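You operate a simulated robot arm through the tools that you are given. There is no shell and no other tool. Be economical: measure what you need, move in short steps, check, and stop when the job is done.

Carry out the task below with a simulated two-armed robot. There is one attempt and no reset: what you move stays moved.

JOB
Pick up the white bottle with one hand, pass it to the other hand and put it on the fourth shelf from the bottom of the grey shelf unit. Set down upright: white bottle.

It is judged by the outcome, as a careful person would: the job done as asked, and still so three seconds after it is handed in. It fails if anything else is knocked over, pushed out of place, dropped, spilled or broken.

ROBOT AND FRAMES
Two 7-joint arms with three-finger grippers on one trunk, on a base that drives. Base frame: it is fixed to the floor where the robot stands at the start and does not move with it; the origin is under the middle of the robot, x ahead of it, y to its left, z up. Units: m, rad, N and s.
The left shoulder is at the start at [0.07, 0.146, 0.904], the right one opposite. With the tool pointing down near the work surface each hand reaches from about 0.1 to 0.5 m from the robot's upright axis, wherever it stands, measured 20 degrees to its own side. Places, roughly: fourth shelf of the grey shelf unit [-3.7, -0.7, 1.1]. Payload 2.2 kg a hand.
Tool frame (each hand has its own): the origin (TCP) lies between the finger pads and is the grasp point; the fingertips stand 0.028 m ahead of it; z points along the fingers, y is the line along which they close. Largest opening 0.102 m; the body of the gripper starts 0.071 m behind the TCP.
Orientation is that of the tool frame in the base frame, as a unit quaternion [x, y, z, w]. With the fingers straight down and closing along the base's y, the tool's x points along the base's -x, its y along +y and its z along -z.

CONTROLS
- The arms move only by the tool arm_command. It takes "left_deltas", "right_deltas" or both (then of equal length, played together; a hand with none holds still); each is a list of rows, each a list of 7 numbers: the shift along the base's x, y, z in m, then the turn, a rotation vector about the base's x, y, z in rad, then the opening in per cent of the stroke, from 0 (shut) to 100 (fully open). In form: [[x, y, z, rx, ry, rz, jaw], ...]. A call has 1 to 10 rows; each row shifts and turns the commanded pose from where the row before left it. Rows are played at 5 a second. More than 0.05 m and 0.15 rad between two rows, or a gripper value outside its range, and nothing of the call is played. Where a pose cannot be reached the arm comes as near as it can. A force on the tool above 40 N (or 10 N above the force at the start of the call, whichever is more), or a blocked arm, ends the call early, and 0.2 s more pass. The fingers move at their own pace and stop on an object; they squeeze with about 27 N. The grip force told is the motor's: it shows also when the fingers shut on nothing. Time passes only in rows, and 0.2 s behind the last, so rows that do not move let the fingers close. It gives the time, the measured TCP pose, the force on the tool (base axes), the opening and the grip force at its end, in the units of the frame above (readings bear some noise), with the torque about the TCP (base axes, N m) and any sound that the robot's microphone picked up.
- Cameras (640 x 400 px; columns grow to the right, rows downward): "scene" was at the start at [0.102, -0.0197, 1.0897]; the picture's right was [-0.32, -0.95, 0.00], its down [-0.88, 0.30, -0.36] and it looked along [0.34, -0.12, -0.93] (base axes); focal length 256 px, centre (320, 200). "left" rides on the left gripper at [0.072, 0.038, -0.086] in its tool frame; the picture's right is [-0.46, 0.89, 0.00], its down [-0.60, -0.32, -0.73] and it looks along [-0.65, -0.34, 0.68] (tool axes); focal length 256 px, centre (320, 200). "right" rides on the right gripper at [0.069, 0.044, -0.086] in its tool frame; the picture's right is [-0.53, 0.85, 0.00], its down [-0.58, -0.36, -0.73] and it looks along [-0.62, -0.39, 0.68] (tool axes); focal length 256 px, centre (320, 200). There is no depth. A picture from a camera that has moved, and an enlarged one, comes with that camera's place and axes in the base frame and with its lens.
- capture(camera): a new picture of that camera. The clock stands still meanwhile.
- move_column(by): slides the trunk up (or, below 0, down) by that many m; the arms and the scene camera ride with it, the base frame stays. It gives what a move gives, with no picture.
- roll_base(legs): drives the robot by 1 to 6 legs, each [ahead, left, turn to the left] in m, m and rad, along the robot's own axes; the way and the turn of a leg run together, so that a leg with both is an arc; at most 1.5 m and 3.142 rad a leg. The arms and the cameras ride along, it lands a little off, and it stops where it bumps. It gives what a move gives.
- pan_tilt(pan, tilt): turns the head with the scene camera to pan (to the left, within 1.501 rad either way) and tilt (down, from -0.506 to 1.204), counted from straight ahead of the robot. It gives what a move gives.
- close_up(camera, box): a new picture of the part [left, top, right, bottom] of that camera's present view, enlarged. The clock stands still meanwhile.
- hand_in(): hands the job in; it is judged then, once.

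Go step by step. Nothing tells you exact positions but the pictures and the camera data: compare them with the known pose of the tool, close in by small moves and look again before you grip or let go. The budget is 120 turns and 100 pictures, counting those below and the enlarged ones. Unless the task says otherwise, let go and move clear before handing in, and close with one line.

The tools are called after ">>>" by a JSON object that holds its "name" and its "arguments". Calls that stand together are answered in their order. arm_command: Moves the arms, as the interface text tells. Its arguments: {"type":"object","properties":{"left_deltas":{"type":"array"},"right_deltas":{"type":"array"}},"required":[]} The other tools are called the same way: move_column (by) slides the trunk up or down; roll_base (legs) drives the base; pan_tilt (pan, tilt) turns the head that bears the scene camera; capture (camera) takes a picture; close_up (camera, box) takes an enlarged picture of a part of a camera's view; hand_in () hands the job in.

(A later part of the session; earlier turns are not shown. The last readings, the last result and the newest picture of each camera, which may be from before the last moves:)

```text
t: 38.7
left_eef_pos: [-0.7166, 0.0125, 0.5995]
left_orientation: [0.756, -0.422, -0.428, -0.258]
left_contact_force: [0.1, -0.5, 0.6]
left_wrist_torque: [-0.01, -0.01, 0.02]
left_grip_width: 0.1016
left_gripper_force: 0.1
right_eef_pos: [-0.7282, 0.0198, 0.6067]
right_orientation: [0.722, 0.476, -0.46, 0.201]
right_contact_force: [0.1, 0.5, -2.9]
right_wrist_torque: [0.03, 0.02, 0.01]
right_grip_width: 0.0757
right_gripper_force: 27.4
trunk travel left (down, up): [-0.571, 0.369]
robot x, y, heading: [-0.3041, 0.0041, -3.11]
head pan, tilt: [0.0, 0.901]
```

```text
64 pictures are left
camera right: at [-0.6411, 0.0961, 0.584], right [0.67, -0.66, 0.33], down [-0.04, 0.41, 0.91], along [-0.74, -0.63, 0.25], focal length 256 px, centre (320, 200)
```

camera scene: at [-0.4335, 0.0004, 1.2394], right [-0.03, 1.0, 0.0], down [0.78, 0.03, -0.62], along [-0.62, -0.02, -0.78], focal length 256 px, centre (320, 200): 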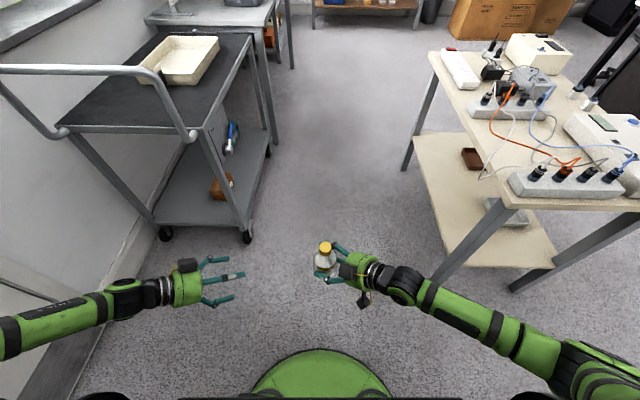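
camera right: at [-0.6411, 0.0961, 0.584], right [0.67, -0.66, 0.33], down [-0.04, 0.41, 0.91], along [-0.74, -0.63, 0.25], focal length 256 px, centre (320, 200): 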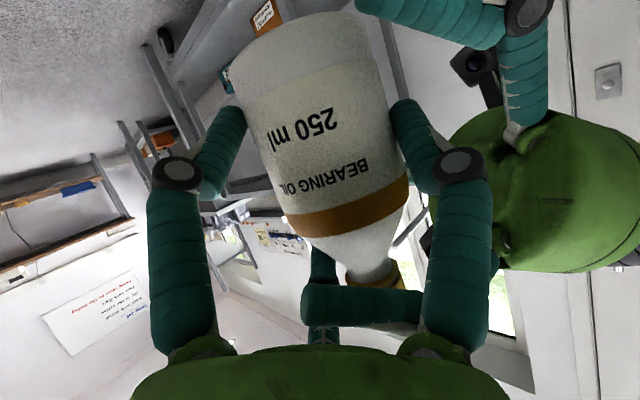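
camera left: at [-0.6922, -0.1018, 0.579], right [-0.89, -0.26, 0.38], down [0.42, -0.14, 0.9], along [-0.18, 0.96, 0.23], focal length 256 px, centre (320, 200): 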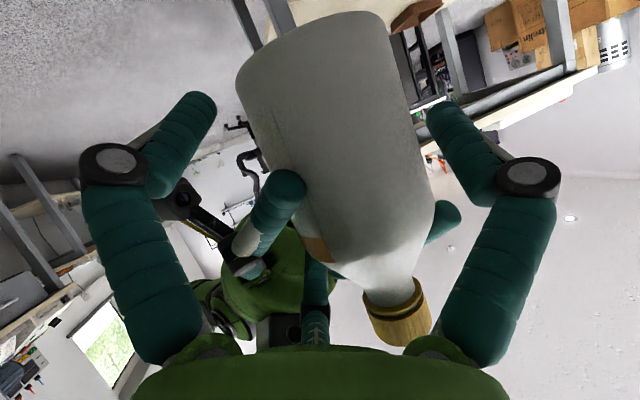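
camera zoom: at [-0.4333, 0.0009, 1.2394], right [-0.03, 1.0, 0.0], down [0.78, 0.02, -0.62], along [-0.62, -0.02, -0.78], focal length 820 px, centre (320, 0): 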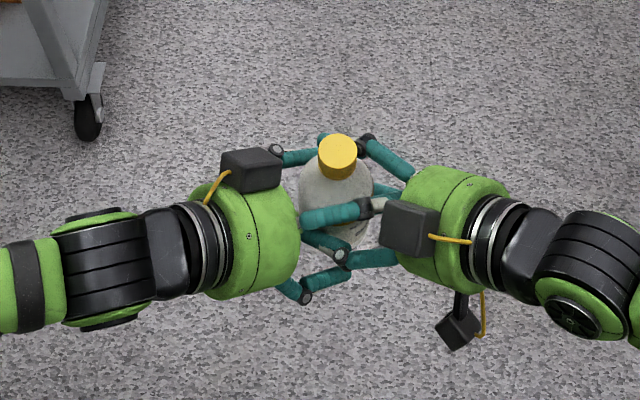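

The hands are interleaved without contact (forces near zero). I'll close the left hand step by step while the right keeps holding.

>>> {"name": "arm_command", "arguments": {"left_deltas": [[0, 0, 0, 0, 0, 0, 90], [0, 0, 0, 0, 0, 0, 82]]}}

>>> {"name": "capture", "arguments": {"camera": "left"}}

>>> {"name": "capture", "arguments": {"camera": "right"}}

```text
t: 39.3
left_eef_pos: [-0.7167, 0.0113, 0.5982]
left_orientation: [0.756, -0.422, -0.429, -0.257]
left_contact_force: [-3.3, -1.6, -1.3]
left_wrist_torque: [-0.04, -0.01, 0.04]
left_grip_width: 0.0865
left_gripper_force: 1.8
right_eef_pos: [-0.7288, 0.0185, 0.6072]
right_orientation: [0.723, 0.476, -0.459, 0.201]
right_contact_force: [3.0, 2.1, -1.9]
right_wrist_torque: [0.09, 0.03, 0.03]
right_grip_width: 0.0757
right_gripper_force: 26.8
trunk travel left (down, up): [-0.571, 0.369]
robot x, y, heading: [-0.3053, 0.0041, -3.115]
head pan, tilt: [0.0, 0.901]
```

```text
63 pictures are left
camera left: at [-0.6926, -0.1029, 0.5793], right [-0.89, -0.26, 0.38], down [0.42, -0.13, 0.9], along [-0.18, 0.96, 0.23], focal length 256 px, centre (320, 200)
```

left: 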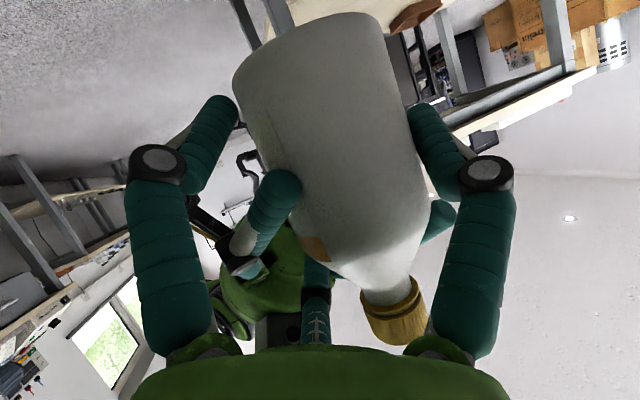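

```text
62 pictures are left
camera right: at [-0.6406, 0.0962, 0.5838], right [0.67, -0.66, 0.33], down [-0.04, 0.41, 0.91], along [-0.74, -0.63, 0.25], focal length 256 px, centre (320, 200)
```

right: 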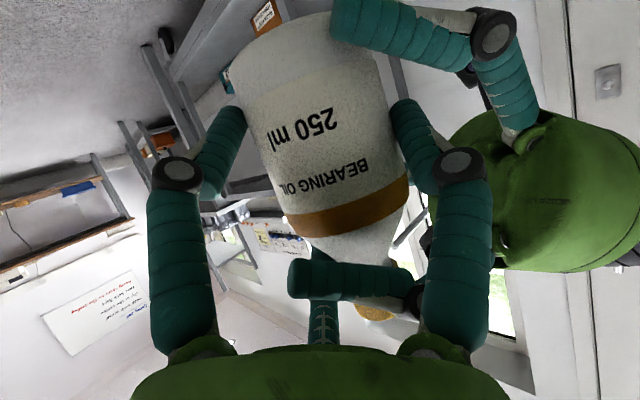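

The single finger has touched first and the left hand is a bit low: its lower finger would sit below the bottle's base level. I'll reopen, raise the left hand 18 mm, then re-centre and close.

>>> {"name": "arm_command", "arguments": {"left_deltas": [[0, 0, 0, 0, 0, 0, 100], [0, 0, 0.009, 0, 0, 0, 100], [0, 0, 0.009, 0, 0, 0, 100], [-0.003, -0.002, 0, 0, 0, 0, 90], [-0.0035, -0.002, 0, 0, 0, 0, 80]]}}

>>> {"name": "capture", "arguments": {"camera": "left"}}

>>> {"name": "capture", "arguments": {"camera": "right"}}

```text
t: 40.5
left_eef_pos: [-0.7217, 0.0115, 0.6175]
left_orientation: [0.756, -0.421, -0.429, -0.26]
left_contact_force: [6.9, 2.2, 1.4]
left_wrist_torque: [0.08, -0.42, 0.04]
left_grip_width: 0.0843
left_gripper_force: 2.2
right_eef_pos: [-0.7305, 0.0189, 0.607]
right_orientation: [0.722, 0.476, -0.461, 0.199]
right_contact_force: [-8.1, -2.6, -3.7]
right_wrist_torque: [0.03, 0.34, -0.07]
right_grip_width: 0.0758
right_gripper_force: 26.5
trunk travel left (down, up): [-0.571, 0.369]
robot x, y, heading: [-0.3057, 0.0089, -3.11]
head pan, tilt: [0.0, 0.901]
```

```text
61 pictures are left
camera left: at [-0.6973, -0.1035, 0.5969], right [-0.89, -0.26, 0.37], down [0.42, -0.14, 0.9], along [-0.18, 0.96, 0.23], focal length 256 px, centre (320, 200)
```

left: 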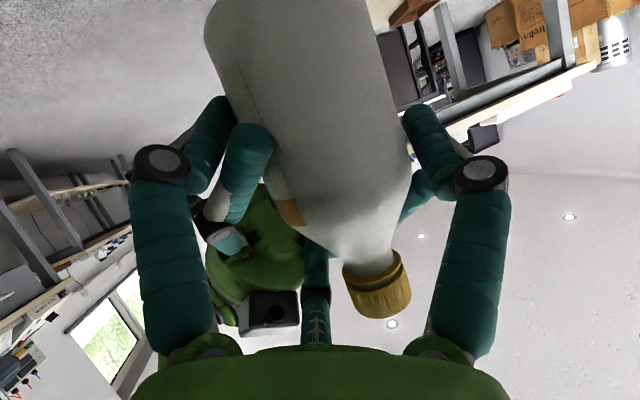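

```text
60 pictures are left
camera right: at [-0.6422, 0.0962, 0.5845], right [0.67, -0.66, 0.33], down [-0.04, 0.41, 0.91], along [-0.74, -0.62, 0.25], focal length 256 px, centre (320, 200)
```

right: 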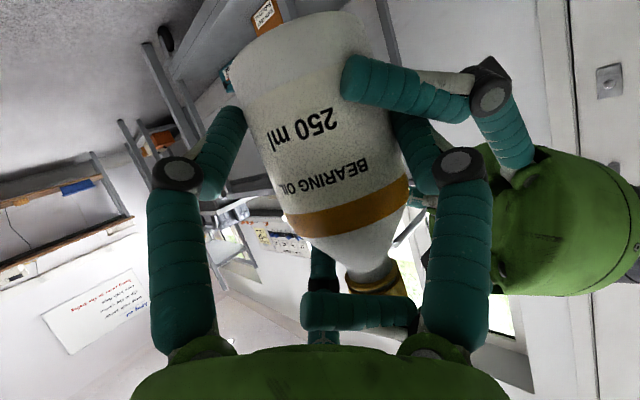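

Both sides are about to make contact; a bit too far to the front. I'll ease back 2 mm and close the left hand fully.

>>> {"name": "arm_command", "arguments": {"left_deltas": [[0.002, 0.001, 0, 0, 0, 0, 76], [0, 0, 0, 0, 0, 0, 60], [0, 0, 0, 0, 0, 0, 30], [0, 0, 0, 0, 0, 0, 0], [0, 0, 0, 0, 0, 0, 0]]}}

>>> {"name": "capture", "arguments": {"camera": "left"}}

>>> {"name": "capture", "arguments": {"camera": "right"}}

```text
t: 41.7
left_eef_pos: [-0.7195, 0.0114, 0.6164]
left_orientation: [0.756, -0.421, -0.428, -0.26]
left_contact_force: [19.7, -2.9, 4.7]
left_wrist_torque: [0.06, -1.26, -0.05]
left_grip_width: 0.0809
left_gripper_force: 26.9
right_eef_pos: [-0.7303, 0.0197, 0.6069]
right_orientation: [0.722, 0.477, -0.46, 0.199]
right_contact_force: [-20.3, 2.1, -7.4]
right_wrist_torque: [0.0, 1.14, -0.11]
right_grip_width: 0.0754
right_gripper_force: 26.8
trunk travel left (down, up): [-0.571, 0.369]
robot x, y, heading: [-0.3085, 0.0069, -3.112]
head pan, tilt: [0.0, 0.901]
```

```text
59 pictures are left
camera left: at [-0.6962, -0.1037, 0.596], right [-0.89, -0.26, 0.38], down [0.42, -0.14, 0.9], along [-0.18, 0.96, 0.23], focal length 256 px, centre (320, 200)
```

left: 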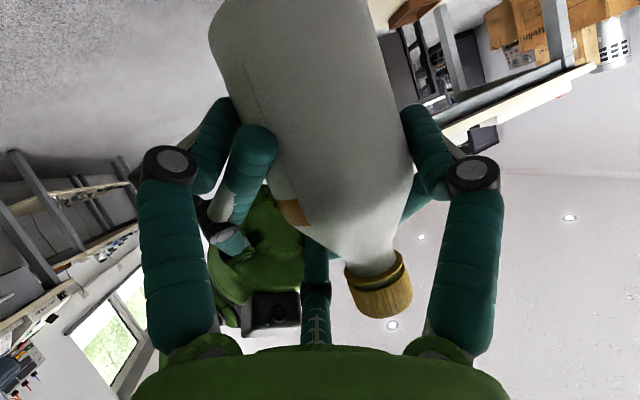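

```text
58 pictures are left
camera right: at [-0.6423, 0.0968, 0.5842], right [0.67, -0.66, 0.33], down [-0.04, 0.41, 0.91], along [-0.74, -0.62, 0.25], focal length 256 px, centre (320, 200)
```

right: 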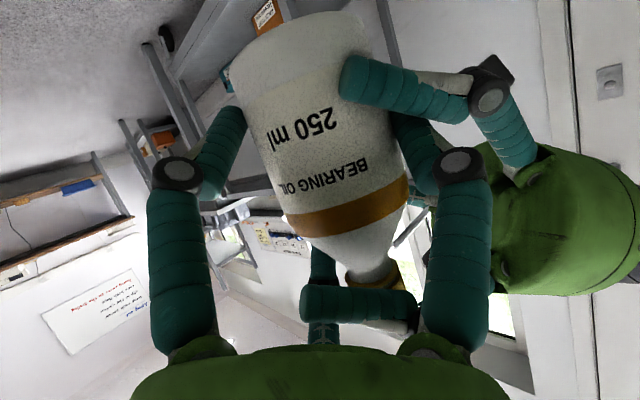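

The pair side is pushing alone (20 N sideways), so the hand needs to shift rearward a few mm to balance against the single finger.

>>> {"name": "arm_command", "arguments": {"left_deltas": [[0.002, 0.001, 0, 0, 0, 0, 0], [0.002, 0.001, 0, 0, 0, 0, 0], [0, 0, 0, 0, 0, 0, 0]]}}

```text
t: 42.5
left_eef_pos: [-0.7186, 0.0097, 0.6151]
left_orientation: [0.758, -0.421, -0.428, -0.254]
left_contact_force: [4.0, -11.3, 0.0]
left_wrist_torque: [-0.21, -1.32, -0.13]
left_grip_width: 0.0811
left_gripper_force: 27.4
right_eef_pos: [-0.7277, 0.0191, 0.607]
right_orientation: [0.722, 0.477, -0.459, 0.201]
right_contact_force: [-4.7, 12.1, 0.0]
right_wrist_torque: [0.13, 1.24, 0.22]
right_grip_width: 0.0755
right_gripper_force: 26.7
trunk travel left (down, up): [-0.571, 0.369]
robot x, y, heading: [-0.3073, 0.0053, -3.112]
head pan, tilt: [0.0, 0.901]
```

The bottle is now clamped by the left hand too (the remaining torque is the left grip wanting to lean the bottle). I'll open the right hand gradually.

>>> {"name": "arm_command", "arguments": {"right_deltas": [[0, 0, 0, 0, 0, 0, 78], [0, 0, 0, 0, 0, 0, 82], [0, 0, 0, 0, 0, 0, 86]]}}

>>> {"name": "capture", "arguments": {"camera": "left"}}

>>> {"name": "capture", "arguments": {"camera": "right"}}

>>> {"name": "close_up", "arguments": {"camera": "scene", "box": [220, 200, 420, 325]}}

```text
t: 43.3
left_eef_pos: [-0.716, 0.0125, 0.6176]
left_orientation: [0.756, -0.422, -0.429, -0.258]
left_contact_force: [8.5, -2.0, -10.2]
left_wrist_torque: [0.06, 0.0, 0.07]
left_grip_width: 0.0752
left_gripper_force: 27.4
right_eef_pos: [-0.7288, 0.0182, 0.608]
right_orientation: [0.721, 0.476, -0.461, 0.202]
right_contact_force: [-8.3, 2.3, 7.2]
right_wrist_torque: [-0.13, -0.17, -0.14]
right_grip_width: 0.0848
right_gripper_force: 0.1
trunk travel left (down, up): [-0.571, 0.369]
robot x, y, heading: [-0.3037, 0.0049, -3.11]
head pan, tilt: [0.0, 0.901]
```

```text
57 pictures are left
camera left: at [-0.6917, -0.1015, 0.5963], right [-0.89, -0.26, 0.38], down [0.42, -0.14, 0.9], along [-0.18, 0.96, 0.23], focal length 256 px, centre (320, 200)
```

left: 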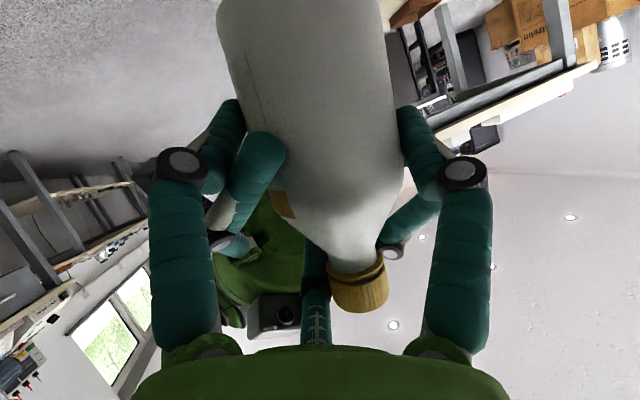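

```text
56 pictures are left
camera right: at [-0.6415, 0.0948, 0.5852], right [0.67, -0.66, 0.33], down [-0.04, 0.42, 0.91], along [-0.74, -0.62, 0.25], focal length 256 px, centre (320, 200)
```

right: 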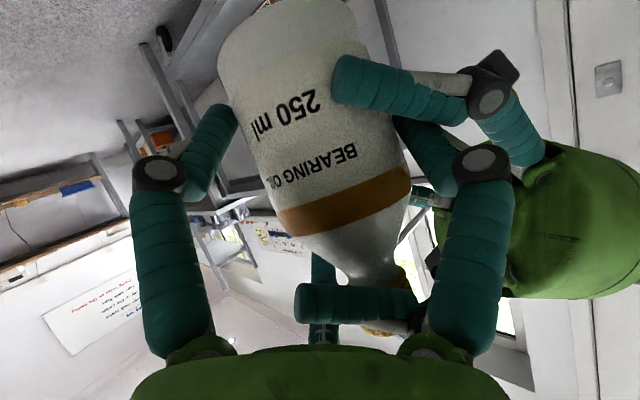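

```text
3.20 times, centred on (320, 262) of scene
camera zoom: at [-0.433, 0.0005, 1.2394], right [-0.03, 1.0, 0.0], down [0.78, 0.02, -0.62], along [-0.62, -0.02, -0.78], focal length 820 px, centre (320, 0)
```

zoom: 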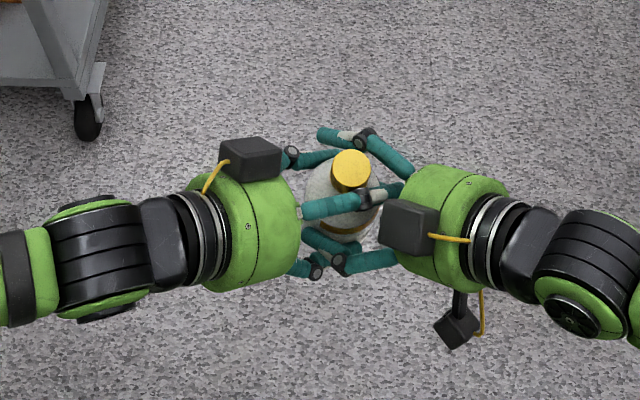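

The left hand now holds the bottle (three-finger contact, leaned as expected). Right fingers are lightly touching the left hand; I'll ease the right hand forward-up while opening, then check.

>>> {"name": "arm_command", "arguments": {"right_deltas": [[-0.005, 0.003, 0.003, 0, 0, 0, 90], [-0.004, 0.002, 0.003, 0, 0, 0, 95], [0, 0, 0, 0, 0, 0, 95]]}}

>>> {"name": "capture", "arguments": {"camera": "right"}}

```text
t: 44.1
left_eef_pos: [-0.7178, 0.013, 0.6177]
left_orientation: [0.756, -0.421, -0.431, -0.257]
left_contact_force: [0.6, -0.1, -2.9]
left_wrist_torque: [-0.05, -0.03, 0.07]
left_grip_width: 0.0752
left_gripper_force: 26.8
right_eef_pos: [-0.7365, 0.0235, 0.6117]
right_orientation: [0.723, 0.477, -0.458, 0.201]
right_contact_force: [-0.2, -0.3, 0.7]
right_wrist_torque: [0.04, -0.05, 0.02]
right_grip_width: 0.0949
right_gripper_force: 0.1
trunk travel left (down, up): [-0.571, 0.369]
robot x, y, heading: [-0.31, 0.0041, -3.11]
head pan, tilt: [0.0, 0.901]
```

```text
54 pictures are left
camera right: at [-0.649, 0.1015, 0.5899], right [0.67, -0.66, 0.33], down [-0.05, 0.41, 0.91], along [-0.74, -0.63, 0.24], focal length 256 px, centre (320, 200)
```

right: 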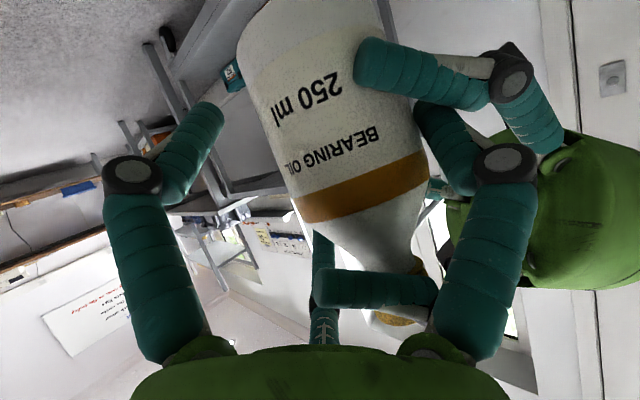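

The right hand is free (force ~0) and the left carries the bottle's weight. I'll withdraw the right hand along its own axis.

>>> {"name": "arm_command", "arguments": {"right_deltas": [[0.0095, 0.0146, 0.0099, 0, 0, 0, 95], [0.0095, 0.0146, 0.0099, 0, 0, 0, 95]]}}

>>> {"name": "capture", "arguments": {"camera": "right"}}

```text
t: 44.7
left_eef_pos: [-0.7168, 0.0122, 0.6178]
left_orientation: [0.757, -0.422, -0.428, -0.257]
left_contact_force: [0.5, -0.1, -2.8]
left_wrist_torque: [0.0, 0.0, 0.0]
left_grip_width: 0.075
left_gripper_force: 27.2
right_eef_pos: [-0.7203, 0.0525, 0.6336]
right_orientation: [0.722, 0.477, -0.459, 0.201]
right_contact_force: [0.3, 0.2, 0.6]
right_wrist_torque: [0.02, 0.02, 0.0]
right_grip_width: 0.0971
right_gripper_force: 0.1
trunk travel left (down, up): [-0.571, 0.369]
robot x, y, heading: [-0.3058, 0.006, -3.108]
head pan, tilt: [0.0, 0.901]
```

```text
53 pictures are left
camera right: at [-0.6315, 0.13, 0.6111], right [0.67, -0.66, 0.33], down [-0.04, 0.41, 0.91], along [-0.74, -0.63, 0.25], focal length 256 px, centre (320, 200)
```

right: 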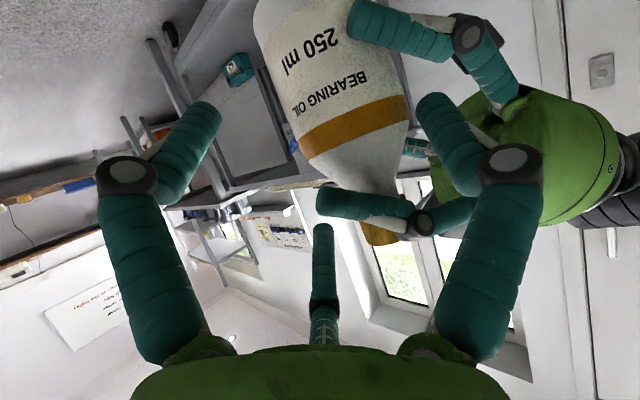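

Clean so far; I'll keep withdrawing the right hand.

>>> {"name": "arm_command", "arguments": {"right_deltas": [[0.0142, 0.022, 0.015, 0, 0, 0, 95], [0.0142, 0.022, 0.015, 0, 0, 0, 95], [0.0142, 0.022, 0.015, 0, 0, 0, 95], [0.01, 0.03, 0.005, 0, 0, 0, 95], [0.01, 0.04, 0, 0, 0, 0, 60]]}}

>>> {"name": "capture", "arguments": {"camera": "scene"}}

>>> {"name": "capture", "arguments": {"camera": "left"}}

>>> {"name": "capture", "arguments": {"camera": "right"}}

```text
t: 45.9
left_eef_pos: [-0.7176, 0.0135, 0.6169]
left_orientation: [0.756, -0.422, -0.429, -0.258]
left_contact_force: [0.0, -0.1, -2.6]
left_wrist_torque: [0.0, -0.03, 0.0]
left_grip_width: 0.075
left_gripper_force: 27.0
right_eef_pos: [-0.6557, 0.1872, 0.6854]
right_orientation: [0.722, 0.476, -0.46, 0.201]
right_contact_force: [0.1, -0.2, -1.0]
right_wrist_torque: [-0.02, 0.0, 0.0]
right_grip_width: 0.0609
right_gripper_force: 0.0
trunk travel left (down, up): [-0.571, 0.369]
robot x, y, heading: [-0.305, 0.0037, -3.109]
head pan, tilt: [0.0, 0.901]
```

```text
52 pictures are left
camera scene: at [-0.4326, 0.0009, 1.2395], right [-0.03, 1.0, 0.0], down [0.78, 0.02, -0.62], along [-0.62, -0.02, -0.78], focal length 256 px, centre (320, 200)
```

scene: 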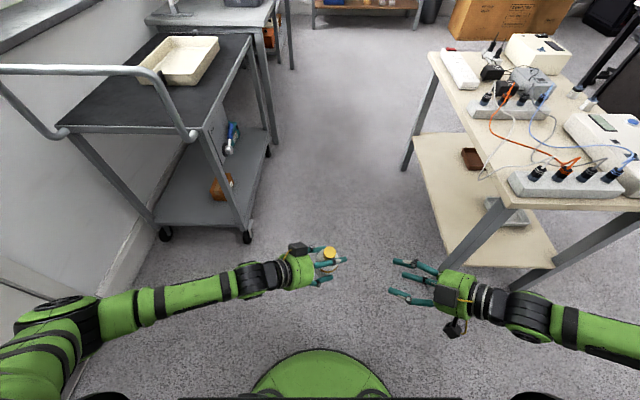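

```text
51 pictures are left
camera left: at [-0.6923, -0.1015, 0.597], right [-0.89, -0.26, 0.38], down [0.42, -0.14, 0.9], along [-0.18, 0.96, 0.23], focal length 256 px, centre (320, 200)
```

left: 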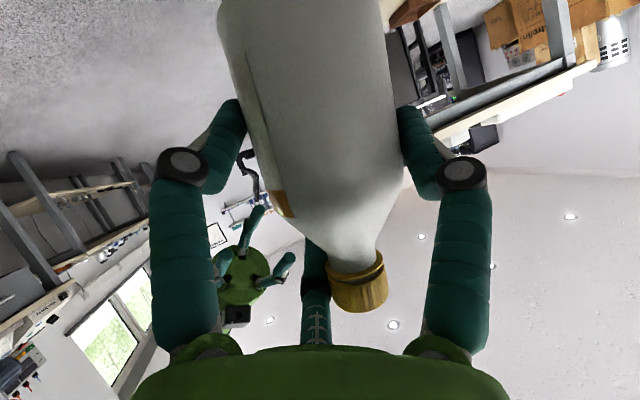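

```text
50 pictures are left
camera right: at [-0.5677, 0.2642, 0.6615], right [0.67, -0.66, 0.33], down [-0.04, 0.41, 0.91], along [-0.74, -0.63, 0.25], focal length 256 px, centre (320, 200)
```

right: 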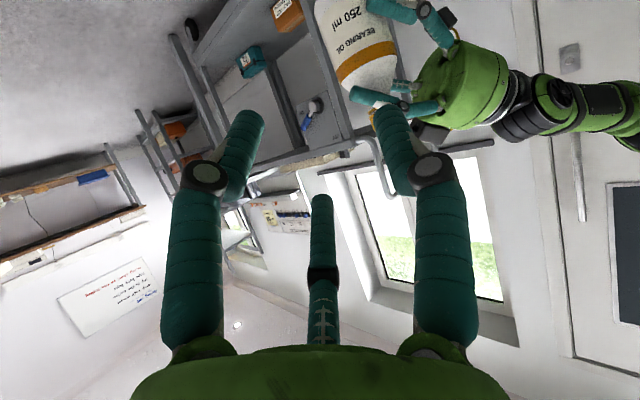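

Hand-over complete: the left hand alone holds the bottle. I'll turn both hands forward again to make the robot narrow for the corridor.

>>> {"name": "arm_command", "arguments": {"left_deltas": [[0, -0.016, 0, 0, 0, 0.15, 0], [0, -0.016, 0, 0, 0, 0.15, 0], [0, -0.016, 0, 0, 0, 0.15, 0], [0, -0.016, 0, 0, 0, 0.15, 0], [0, -0.016, 0, 0, 0, 0.15, 0], [0, -0.016, 0, 0, 0, 0.15, 0], [0, -0.016, 0, 0, 0, 0.15, 0]], "right_deltas": [[-0.002, -0.004, 0, 0, 0, -0.15, 60], [-0.002, -0.004, 0, 0, 0, -0.15, 60], [-0.002, -0.004, 0, 0, 0, -0.15, 60], [-0.002, -0.004, 0, 0, 0, -0.15, 60], [-0.002, -0.004, 0, 0, 0, -0.15, 60], [-0.002, -0.004, 0, 0, 0, -0.15, 60], [-0.002, -0.004, 0, 0, 0, -0.15, 60]]}}

>>> {"name": "capture", "arguments": {"camera": "scene"}}

>>> {"name": "capture", "arguments": {"camera": "left"}}

```text
t: 47.5
left_eef_pos: [-0.7173, -0.1012, 0.6178]
left_orientation: [0.866, 0.014, -0.5, -0.007]
left_contact_force: [-0.1, 0.6, -2.2]
left_wrist_torque: [0.07, -0.03, -0.02]
left_grip_width: 0.0748
left_gripper_force: 26.8
right_eef_pos: [-0.6692, 0.1588, 0.6828]
right_orientation: [0.864, 0.051, -0.498, -0.057]
right_contact_force: [0.4, -0.1, -0.2]
right_wrist_torque: [0.01, -0.01, -0.02]
right_grip_width: 0.0611
right_gripper_force: 0.1
trunk travel left (down, up): [-0.571, 0.369]
robot x, y, heading: [-0.3061, 0.0074, -3.116]
head pan, tilt: [0.0, 0.901]
```

```text
49 pictures are left
camera scene: at [-0.433, -0.0002, 1.2394], right [-0.03, 1.0, 0.0], down [0.78, 0.03, -0.62], along [-0.62, -0.02, -0.78], focal length 256 px, centre (320, 200)
```

scene: 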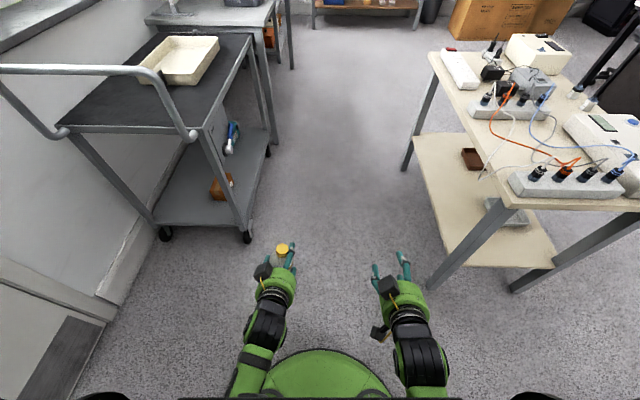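

```text
48 pictures are left
camera left: at [-0.6055, -0.1375, 0.5964], right [-0.22, -0.9, 0.38], down [0.33, 0.3, 0.9], along [-0.92, 0.32, 0.23], focal length 256 px, centre (320, 200)
```

left: 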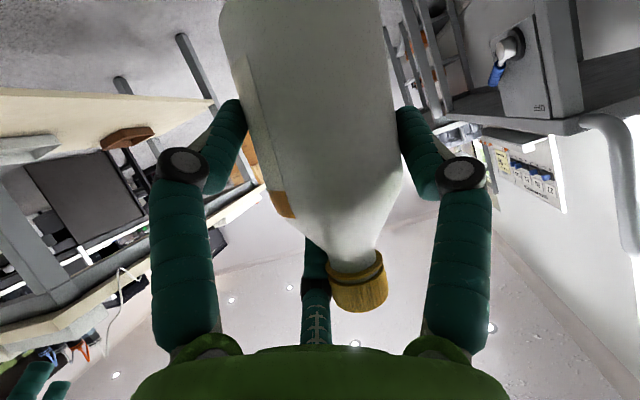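

Robot is compact now. Corridor spans y≈-0.43 to 0.45; I'll straighten the heading and drive ahead 1.3 m.

>>> {"name": "roll_base", "arguments": {"legs": [[0, 0, -0.028], [1.3, 0, 0]]}}

>>> {"name": "pan_tilt", "arguments": {"pan": 0.4, "tilt": 0.4}}

>>> {"name": "capture", "arguments": {"camera": "scene"}}

```text
t: 54.3
left_eef_pos: [-1.9987, -0.1078, 0.6173]
left_orientation: [0.866, 0.007, -0.5, -0.012]
left_contact_force: [-0.6, 0.2, -2.1]
left_wrist_torque: [0.01, -0.02, 0.0]
left_grip_width: 0.0747
left_gripper_force: 27.4
right_eef_pos: [-1.9467, 0.1524, 0.6826]
right_orientation: [0.864, 0.044, -0.498, -0.06]
right_contact_force: [-0.3, 0.7, -0.5]
right_wrist_torque: [0.02, -0.01, 0.03]
right_grip_width: 0.061
right_gripper_force: 0.2
trunk travel left (down, up): [-0.571, 0.369]
robot x, y, heading: [-1.5895, -0.0067, -3.126]
head pan, tilt: [0.0, 0.901]
```

```text
t: 55.3
left_eef_pos: [-1.9981, -0.1082, 0.6167]
left_orientation: [0.866, 0.008, -0.5, -0.011]
left_contact_force: [0.4, 0.0, -2.2]
left_wrist_torque: [0.02, 0.03, 0.02]
left_grip_width: 0.0745
left_gripper_force: 27.1
right_eef_pos: [-1.9464, 0.1515, 0.6834]
right_orientation: [0.864, 0.043, -0.498, -0.061]
right_contact_force: [1.1, 0.3, 0.1]
right_wrist_torque: [0.03, 0.02, -0.02]
right_grip_width: 0.061
right_gripper_force: 0.0
trunk travel left (down, up): [-0.571, 0.369]
robot x, y, heading: [-1.5847, -0.0096, -3.128]
head pan, tilt: [0.4, 0.4]
```

```text
47 pictures are left
camera scene: at [-1.7216, -0.0472, 1.2824], right [-0.4, 0.91, 0.0], down [0.36, 0.16, -0.92], along [-0.84, -0.37, -0.39], focal length 256 px, centre (320, 200)
```

scene: 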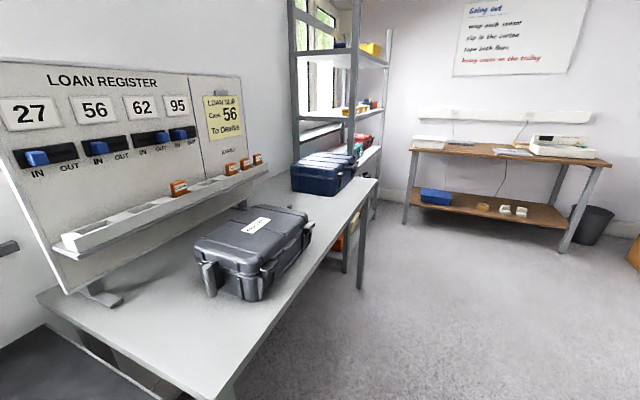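

Ahead is open floor. I'll drive on to about (-3.7, 0.2) and look at the shelf unit from there.

>>> {"name": "roll_base", "arguments": {"legs": [[1.0, 0, 0], [1.1, -0.27, 0]]}}

>>> {"name": "pan_tilt", "arguments": {"pan": 1.45, "tilt": 0.25}}

>>> {"name": "capture", "arguments": {"camera": "scene"}}

```text
t: 65.8
left_eef_pos: [-4.0995, 0.1265, 0.6175]
left_orientation: [0.866, 0.011, -0.5, -0.009]
left_contact_force: [0.3, 0.2, -2.4]
left_wrist_torque: [-0.01, -0.03, -0.01]
left_grip_width: 0.0741
left_gripper_force: 27.5
right_eef_pos: [-4.0518, 0.387, 0.6817]
right_orientation: [0.864, 0.047, -0.498, -0.059]
right_contact_force: [-0.2, 0.4, 0.6]
right_wrist_torque: [-0.02, 0.01, 0.01]
right_grip_width: 0.0613
right_gripper_force: 0.1
trunk travel left (down, up): [-0.571, 0.369]
robot x, y, heading: [-3.6882, 0.2343, -3.12]
head pan, tilt: [0.4, 0.4]
```

```text
t: 67.1
left_eef_pos: [-4.1002, 0.1263, 0.6166]
left_orientation: [0.866, 0.012, -0.5, -0.009]
left_contact_force: [0.1, 0.1, -2.3]
left_wrist_torque: [0.0, -0.02, 0.01]
left_grip_width: 0.0738
left_gripper_force: 27.5
right_eef_pos: [-4.05, 0.3872, 0.6808]
right_orientation: [0.864, 0.049, -0.498, -0.057]
right_contact_force: [0.3, 0.1, 0.0]
right_wrist_torque: [0.02, -0.03, -0.01]
right_grip_width: 0.061
right_gripper_force: 0.1
trunk travel left (down, up): [-0.571, 0.369]
robot x, y, heading: [-3.6889, 0.2311, -3.116]
head pan, tilt: [1.45, 0.25]
```

```text
46 pictures are left
camera scene: at [-3.7483, 0.1356, 1.2964], right [-1.0, 0.09, 0.0], down [0.02, 0.25, -0.97], along [-0.09, -0.96, -0.25], focal length 256 px, centre (320, 200)
```

scene: 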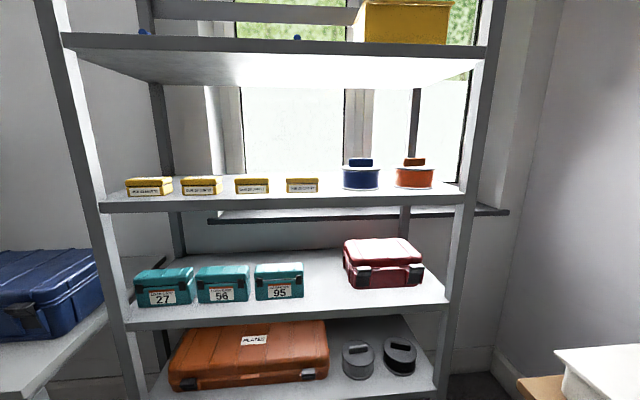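

The row with four yellow boxes and two cans appears to be the shelf near z≈1.1. I'll turn to face the unit, then look lower to count shelves and raise for a better view.

>>> {"name": "roll_base", "arguments": {"legs": [[0, 0, 1.548]]}}

>>> {"name": "pan_tilt", "arguments": {"pan": 0, "tilt": 0.75}}

>>> {"name": "capture", "arguments": {"camera": "scene"}}

>>> {"name": "move_column", "arguments": {"by": 0.15}}

>>> {"name": "pan_tilt", "arguments": {"pan": 0, "tilt": 0.4}}

>>> {"name": "capture", "arguments": {"camera": "scene"}}

```text
t: 71.3
left_eef_pos: [-3.5935, -0.1811, 0.6172]
left_orientation: [0.611, 0.614, -0.364, 0.343]
left_contact_force: [0.5, -0.4, -2.7]
left_wrist_torque: [-0.01, 0.02, -0.02]
left_grip_width: 0.0738
left_gripper_force: 27.1
right_eef_pos: [-3.8517, -0.128, 0.683]
right_orientation: [0.584, 0.638, -0.397, 0.307]
right_contact_force: [-0.3, 2.0, 0.4]
right_wrist_torque: [0.0, -0.02, 0.02]
right_grip_width: 0.0614
right_gripper_force: 0.2
trunk travel left (down, up): [-0.571, 0.369]
robot x, y, heading: [-3.6872, 0.2316, -1.564]
head pan, tilt: [1.45, 0.25]
```

```text
t: 72.9
left_eef_pos: [-3.5927, -0.1829, 0.6173]
left_orientation: [0.611, 0.613, -0.365, 0.344]
left_contact_force: [0.0, 0.0, -2.1]
left_wrist_torque: [-0.02, 0.06, 0.03]
left_grip_width: 0.0739
left_gripper_force: 26.7
right_eef_pos: [-3.8515, -0.1265, 0.6824]
right_orientation: [0.584, 0.639, -0.397, 0.307]
right_contact_force: [-0.1, -0.5, 0.0]
right_wrist_torque: [-0.06, 0.03, 0.04]
right_grip_width: 0.0612
right_gripper_force: 0.1
trunk travel left (down, up): [-0.571, 0.369]
robot x, y, heading: [-3.6913, 0.2349, -1.564]
head pan, tilt: [0.0, 0.75]
```

```text
45 pictures are left
camera scene: at [-3.6883, 0.0968, 1.2514], right [-1.0, -0.01, 0.0], down [0.0, 0.68, -0.73], along [0.0, -0.73, -0.68], focal length 256 px, centre (320, 200)
```

scene: 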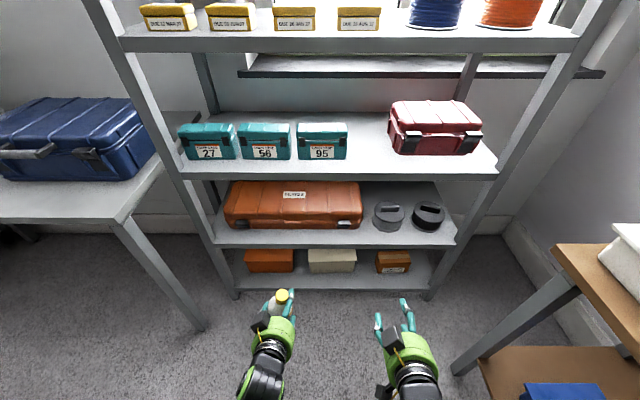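

```text
t: 74.6
left_eef_pos: [-3.5925, -0.1817, 0.7663]
left_orientation: [0.61, 0.614, -0.364, 0.344]
left_contact_force: [0.3, 0.1, -3.2]
left_wrist_torque: [0.02, 0.04, 0.02]
left_grip_width: 0.0739
left_gripper_force: 27.2
right_eef_pos: [-3.8502, -0.1266, 0.8333]
right_orientation: [0.584, 0.638, -0.398, 0.307]
right_contact_force: [0.4, 0.2, 0.7]
right_wrist_torque: [0.0, 0.0, 0.04]
right_grip_width: 0.0612
right_gripper_force: 0.0
trunk travel left (down, up): [-0.721, 0.219]
robot x, y, heading: [-3.6931, 0.2344, -1.561]
head pan, tilt: [0.0, 0.75]
```

```text
t: 75.5
left_eef_pos: [-3.5928, -0.1822, 0.7665]
left_orientation: [0.611, 0.613, -0.365, 0.343]
left_contact_force: [-0.6, -0.8, -2.7]
left_wrist_torque: [0.0, 0.02, 0.01]
left_grip_width: 0.0739
left_gripper_force: 26.8
right_eef_pos: [-3.8511, -0.1278, 0.8337]
right_orientation: [0.584, 0.638, -0.397, 0.307]
right_contact_force: [-0.4, 0.4, -0.6]
right_wrist_torque: [-0.03, -0.01, 0.05]
right_grip_width: 0.0613
right_gripper_force: 0.1
trunk travel left (down, up): [-0.721, 0.219]
robot x, y, heading: [-3.6864, 0.2325, -1.567]
head pan, tilt: [0.0, 0.4]
```

```text
44 pictures are left
camera scene: at [-3.6883, 0.087, 1.4324], right [-1.0, -0.01, 0.0], down [0.0, 0.39, -0.92], along [0.0, -0.92, -0.39], focal length 256 px, centre (320, 200)
```

scene: 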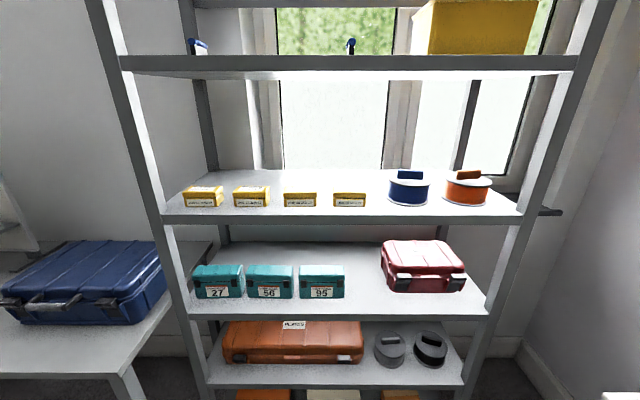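

Counting from the bottom (orange/white boxes, orange case, teal boxes, yellow boxes) the fourth shelf is the one with yellow boxes and two cans. The free space is behind the low yellow boxes; I'll zoom in to measure it.

>>> {"name": "close_up", "arguments": {"camera": "scene", "box": [160, 40, 400, 230]}}

>>> {"name": "close_up", "arguments": {"camera": "scene", "box": [260, 150, 420, 230]}}

```text
2.11 times, centred on (280, 135) of scene
camera zoom: at [-3.6883, 0.087, 1.4324], right [-1.0, -0.01, 0.0], down [0.0, 0.39, -0.92], along [0.0, -0.92, -0.39], focal length 539 px, centre (404, 337)
```

zoom: 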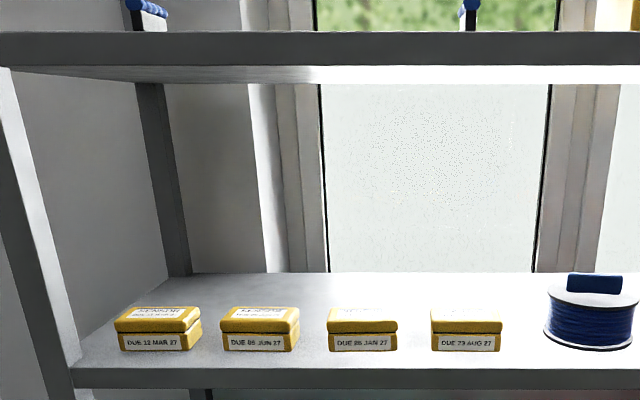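

```text
4.00 times, centred on (340, 190) of scene
camera zoom: at [-3.6883, 0.087, 1.4324], right [-1.0, -0.01, 0.0], down [0.0, 0.39, -0.92], along [0.0, -0.92, -0.39], focal length 1025 px, centre (240, 240)
```

zoom: 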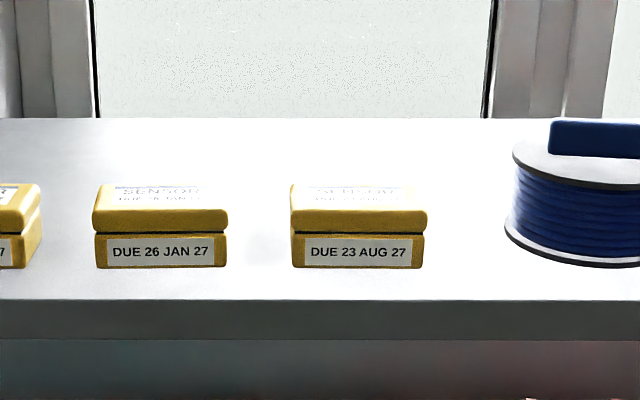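

I'll raise the trunk for the placing height, which also gives a steeper view to triangulate the shelf.

>>> {"name": "move_column", "arguments": {"by": 0.2}}

>>> {"name": "pan_tilt", "arguments": {"pan": 0, "tilt": 0.7}}

>>> {"name": "capture", "arguments": {"camera": "scene"}}

>>> {"name": "close_up", "arguments": {"camera": "scene", "box": [220, 60, 420, 185]}}

```text
t: 77.6
left_eef_pos: [-3.5932, -0.1822, 0.9673]
left_orientation: [0.611, 0.613, -0.365, 0.343]
left_contact_force: [-0.2, -0.3, -2.6]
left_wrist_torque: [-0.01, 0.04, 0.02]
left_grip_width: 0.0739
left_gripper_force: 26.8
right_eef_pos: [-3.8514, -0.1284, 1.0326]
right_orientation: [0.583, 0.638, -0.397, 0.308]
right_contact_force: [-0.6, -1.0, -0.5]
right_wrist_torque: [-0.02, 0.0, 0.01]
right_grip_width: 0.0614
right_gripper_force: 0.1
trunk travel left (down, up): [-0.921, 0.019]
robot x, y, heading: [-3.6899, 0.2312, -1.568]
head pan, tilt: [0.0, 0.4]
```

```text
t: 78.4
left_eef_pos: [-3.5913, -0.182, 0.9673]
left_orientation: [0.611, 0.613, -0.364, 0.343]
left_contact_force: [0.8, -1.0, -3.0]
left_wrist_torque: [-0.01, 0.0, -0.01]
left_grip_width: 0.074
left_gripper_force: 27.1
right_eef_pos: [-3.8522, -0.1273, 1.0327]
right_orientation: [0.584, 0.638, -0.397, 0.306]
right_contact_force: [-0.7, 0.1, 0.6]
right_wrist_torque: [-0.04, 0.0, 0.0]
right_grip_width: 0.0612
right_gripper_force: 0.1
trunk travel left (down, up): [-0.921, 0.019]
robot x, y, heading: [-3.6876, 0.2303, -1.563]
head pan, tilt: [0.0, 0.7]
```

```text
41 pictures are left
camera scene: at [-3.6883, 0.0946, 1.6057], right [-1.0, -0.01, 0.0], down [0.0, 0.64, -0.77], along [0.0, -0.77, -0.64], focal length 256 px, centre (320, 200)
```

scene: 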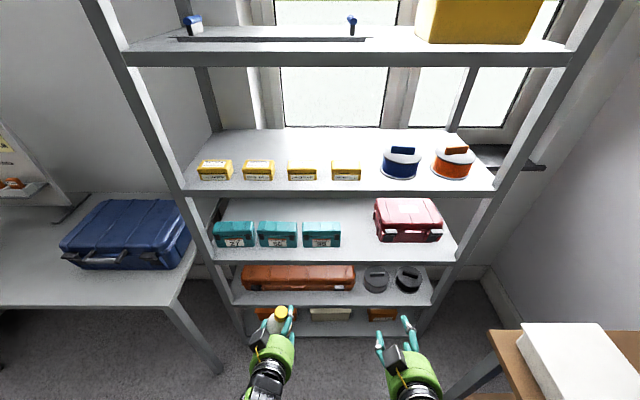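

```text
3.20 times, centred on (320, 122) of scene
camera zoom: at [-3.6883, 0.0946, 1.6057], right [-1.0, -0.01, 0.0], down [0.0, 0.64, -0.77], along [0.0, -0.77, -0.64], focal length 820 px, centre (320, 448)
```

zoom: 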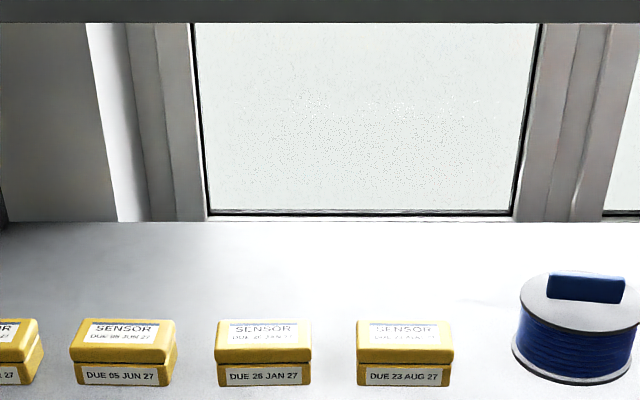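

Triangulated: shelf top z≈1.138, front edge y≈-0.515, back y≈-0.925; yellow boxes y -0.55…-0.605, 4.4 cm tall; upper shelf underside ≈1.46. Target is behind the boxes around y≈-0.78. Now I measure the bottle's lean in the left grip.

>>> {"name": "capture", "arguments": {"camera": "left"}}

>>> {"name": "close_up", "arguments": {"camera": "scene", "box": [200, 275, 360, 375]}}

>>> {"name": "capture", "arguments": {"camera": "right"}}

```text
39 pictures are left
camera left: at [-3.5538, -0.0716, 0.9464], right [0.89, -0.24, 0.38], down [-0.29, 0.34, 0.9], along [-0.34, -0.91, 0.23], focal length 256 px, centre (320, 200)
```

left: 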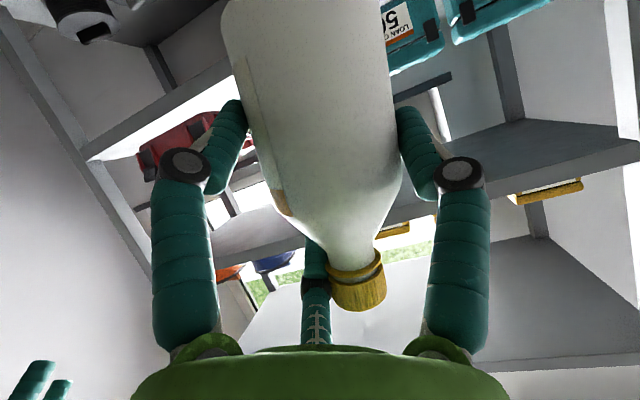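

```text
4.00 times, centred on (280, 325) of scene
camera zoom: at [-3.6883, 0.0946, 1.6057], right [-1.0, -0.01, 0.0], down [0.0, 0.64, -0.77], along [0.0, -0.77, -0.64], focal length 1025 px, centre (480, -300)
```

zoom: 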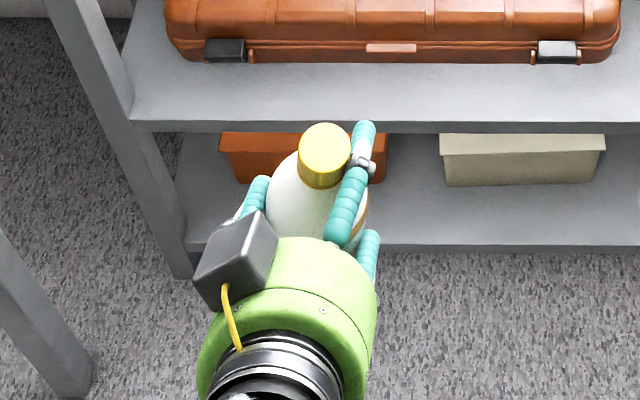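

```text
37 pictures are left
camera right: at [-3.8105, -0.0175, 1.0102], right [0.91, -0.26, 0.33], down [-0.23, 0.34, 0.91], along [-0.35, -0.9, 0.25], focal length 256 px, centre (320, 200)
```

right: 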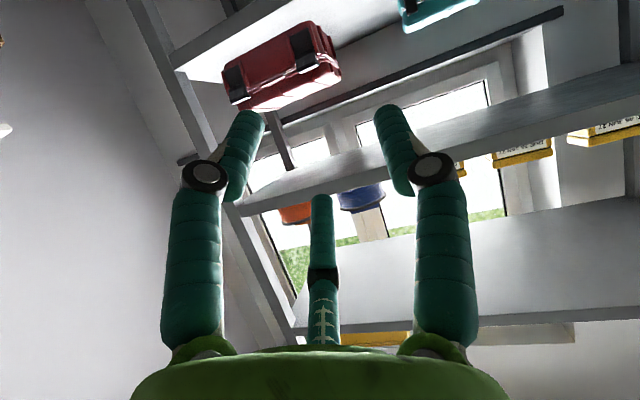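

The bottle leans ~0.22 rad to the robot's right in the grip. I'll correct that and swing the right hand so its camera can view the bottle from the side.

>>> {"name": "arm_command", "arguments": {"left_deltas": [[0, 0, 0, 0, 0.11, 0, 0], [0, 0, 0, 0, 0.11, 0, 0], [0, 0, 0, 0, 0, 0, 0], [0, 0, 0, 0, 0, 0, 0], [0, 0, 0, 0, 0, 0, 0], [0, 0, 0, 0, 0, 0, 0], [0, 0, 0, 0, 0, 0, 0]], "right_deltas": [[0, 0.01, 0, 0, 0, 0.15, 60], [0, 0.01, 0, 0, 0, 0.15, 60], [0, 0.01, 0, 0, 0, 0.15, 60], [0, 0.01, 0, 0, 0, 0.15, 60], [0, 0, 0, 0, 0, 0.15, 60], [0, 0, 0, 0, 0, 0.15, 60], [0, 0, 0, 0, 0, 0.15, 60]]}}

>>> {"name": "capture", "arguments": {"camera": "right"}}

>>> {"name": "close_up", "arguments": {"camera": "scene", "box": [200, 275, 360, 375]}}

>>> {"name": "capture", "arguments": {"camera": "left"}}

```text
t: 80.0
left_eef_pos: [-3.5908, -0.1833, 0.9655]
left_orientation: [0.567, 0.648, -0.428, 0.274]
left_contact_force: [-0.5, -0.6, -3.7]
left_wrist_torque: [0.04, 0.04, 0.03]
left_grip_width: 0.0738
left_gripper_force: 26.8
right_eef_pos: [-3.8518, -0.0884, 1.0318]
right_orientation: [0.186, 0.845, -0.189, 0.465]
right_contact_force: [-1.0, 0.7, -0.2]
right_wrist_torque: [0.0, 0.0, -0.01]
right_grip_width: 0.0611
right_gripper_force: 0.1
trunk travel left (down, up): [-0.921, 0.019]
robot x, y, heading: [-3.6901, 0.2293, -1.568]
head pan, tilt: [0.0, 0.7]
```

```text
36 pictures are left
camera right: at [-3.926, 0.0012, 1.0095], right [0.68, 0.65, 0.33], down [-0.41, -0.04, 0.91], along [0.61, -0.76, 0.25], focal length 256 px, centre (320, 200)
```

right: 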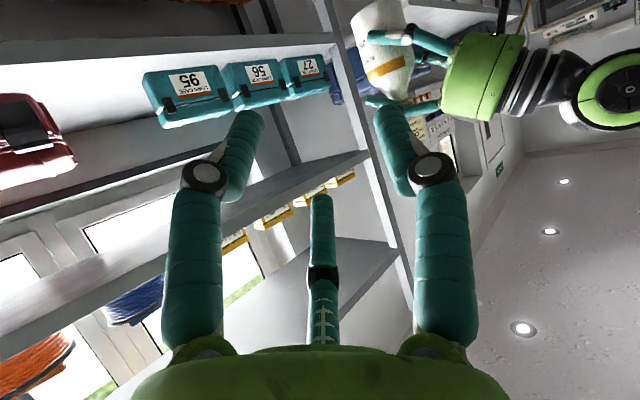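

```text
4.00 times, centred on (280, 325) of scene
camera zoom: at [-3.6888, 0.0922, 1.6054], right [-1.0, 0.0, 0.0], down [0.0, 0.65, -0.76], along [0.0, -0.76, -0.65], focal length 1025 px, centre (480, -300)
```

zoom: 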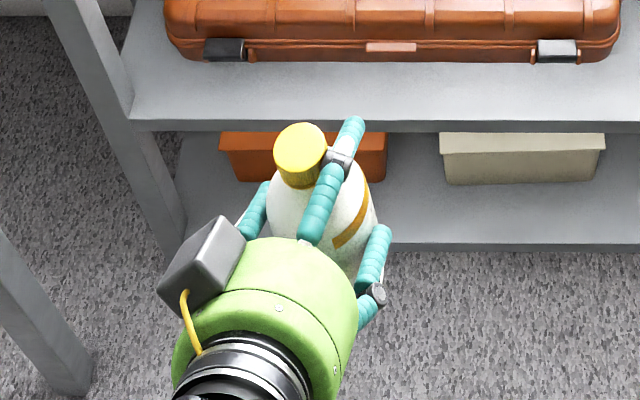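

```text
34 pictures are left
camera left: at [-3.559, -0.073, 0.9376], right [0.95, -0.24, 0.17], down [-0.09, 0.33, 0.94], along [-0.29, -0.91, 0.3], focal length 256 px, centre (320, 200)
```

left: 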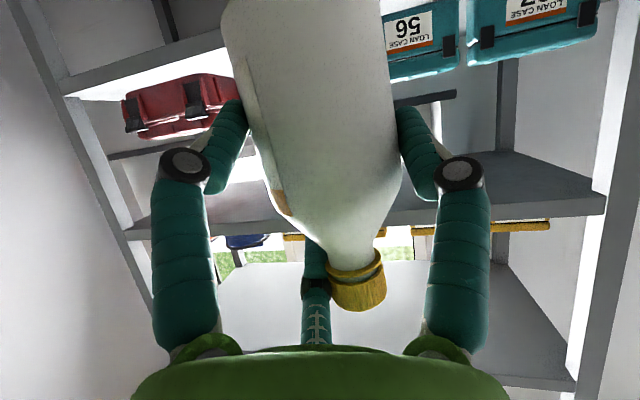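

I'll zoom in the right camera's side view of the bottle to judge its uprightness.

>>> {"name": "close_up", "arguments": {"camera": "right", "box": [320, 0, 480, 110]}}

```text
3.64 times, centred on (400, 55) of right
camera zoom: at [-3.926, 0.0012, 1.0095], right [0.68, 0.65, 0.33], down [-0.41, -0.04, 0.91], along [0.61, -0.76, 0.25], focal length 931 px, centre (29, 727)
```

zoom: 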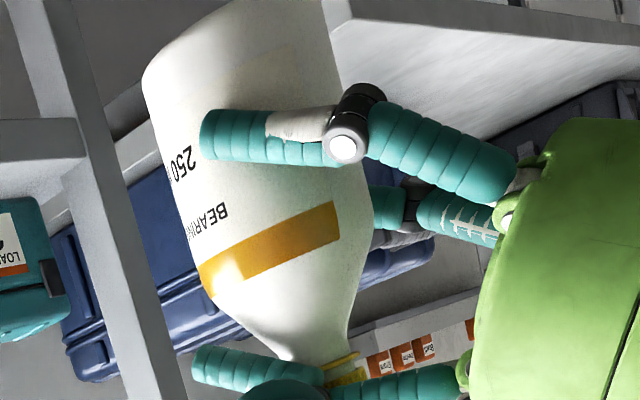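

Bottle is nearly upright (slight over-correction ≈0.03 rad); its base is about 0.07 m below the TCP. To enter under the upper shelf with a straight low forearm, I'll back off, extend the left arm, tuck the right, and later drive in.

>>> {"name": "roll_base", "arguments": {"legs": [[-0.27, 0, 0]]}}

>>> {"name": "arm_command", "arguments": {"left_deltas": [[0, -0.045, 0, 0, -0.03, 0, 0], [0, -0.045, 0.02, 0, 0, 0, 0], [0, -0.045, 0.03, 0, 0, 0, 0], [0, -0.045, 0.03, 0, 0, 0, 0], [0, -0.045, 0.03, 0, 0, 0, 0], [0, 0, 0.03, 0, 0, 0, 0], [0, 0, 0.03, 0, 0, 0, 0], [0, 0, 0.03, 0, 0, 0, 0]], "right_deltas": [[-0.01, 0.015, 0, 0, 0, 0, 60], [-0.01, 0.015, 0, 0, 0, 0, 60], [-0.01, 0.015, 0, 0, 0, 0, 60], [-0.01, 0.015, 0, 0, 0, 0, 60], [-0.01, 0.015, 0, 0, 0, 0, 60], [-0.01, 0.0, 0, 0, 0, 0, 60], [0, 0, 0, 0, 0, 0, 60], [0, 0, 0, 0, 0, 0, 60]]}}

>>> {"name": "capture", "arguments": {"camera": "scene"}}

```text
t: 81.9
left_eef_pos: [-3.5948, 0.0812, 0.9661]
left_orientation: [0.567, 0.648, -0.429, 0.274]
left_contact_force: [-0.2, 0.2, -3.7]
left_wrist_torque: [0.06, -0.03, 0.01]
left_grip_width: 0.0741
left_gripper_force: 26.9
right_eef_pos: [-3.8533, 0.1756, 1.0322]
right_orientation: [0.185, 0.845, -0.188, 0.465]
right_contact_force: [-0.3, 0.1, 0.7]
right_wrist_torque: [0.01, 0.0, 0.0]
right_grip_width: 0.0612
right_gripper_force: 0.1
trunk travel left (down, up): [-0.921, 0.019]
robot x, y, heading: [-3.6889, 0.4945, -1.567]
head pan, tilt: [0.0, 0.7]
```

```text
refused: row 3 steps farther than a row can; nothing moved
```

```text
32 pictures are left
camera scene: at [-3.6897, 0.3565, 1.6053], right [-1.0, 0.0, 0.0], down [0.0, 0.65, -0.76], along [0.0, -0.76, -0.65], focal length 256 px, centre (320, 200)
```

scene: 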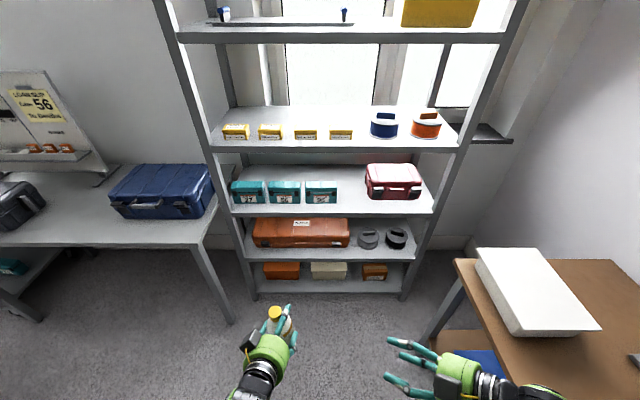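

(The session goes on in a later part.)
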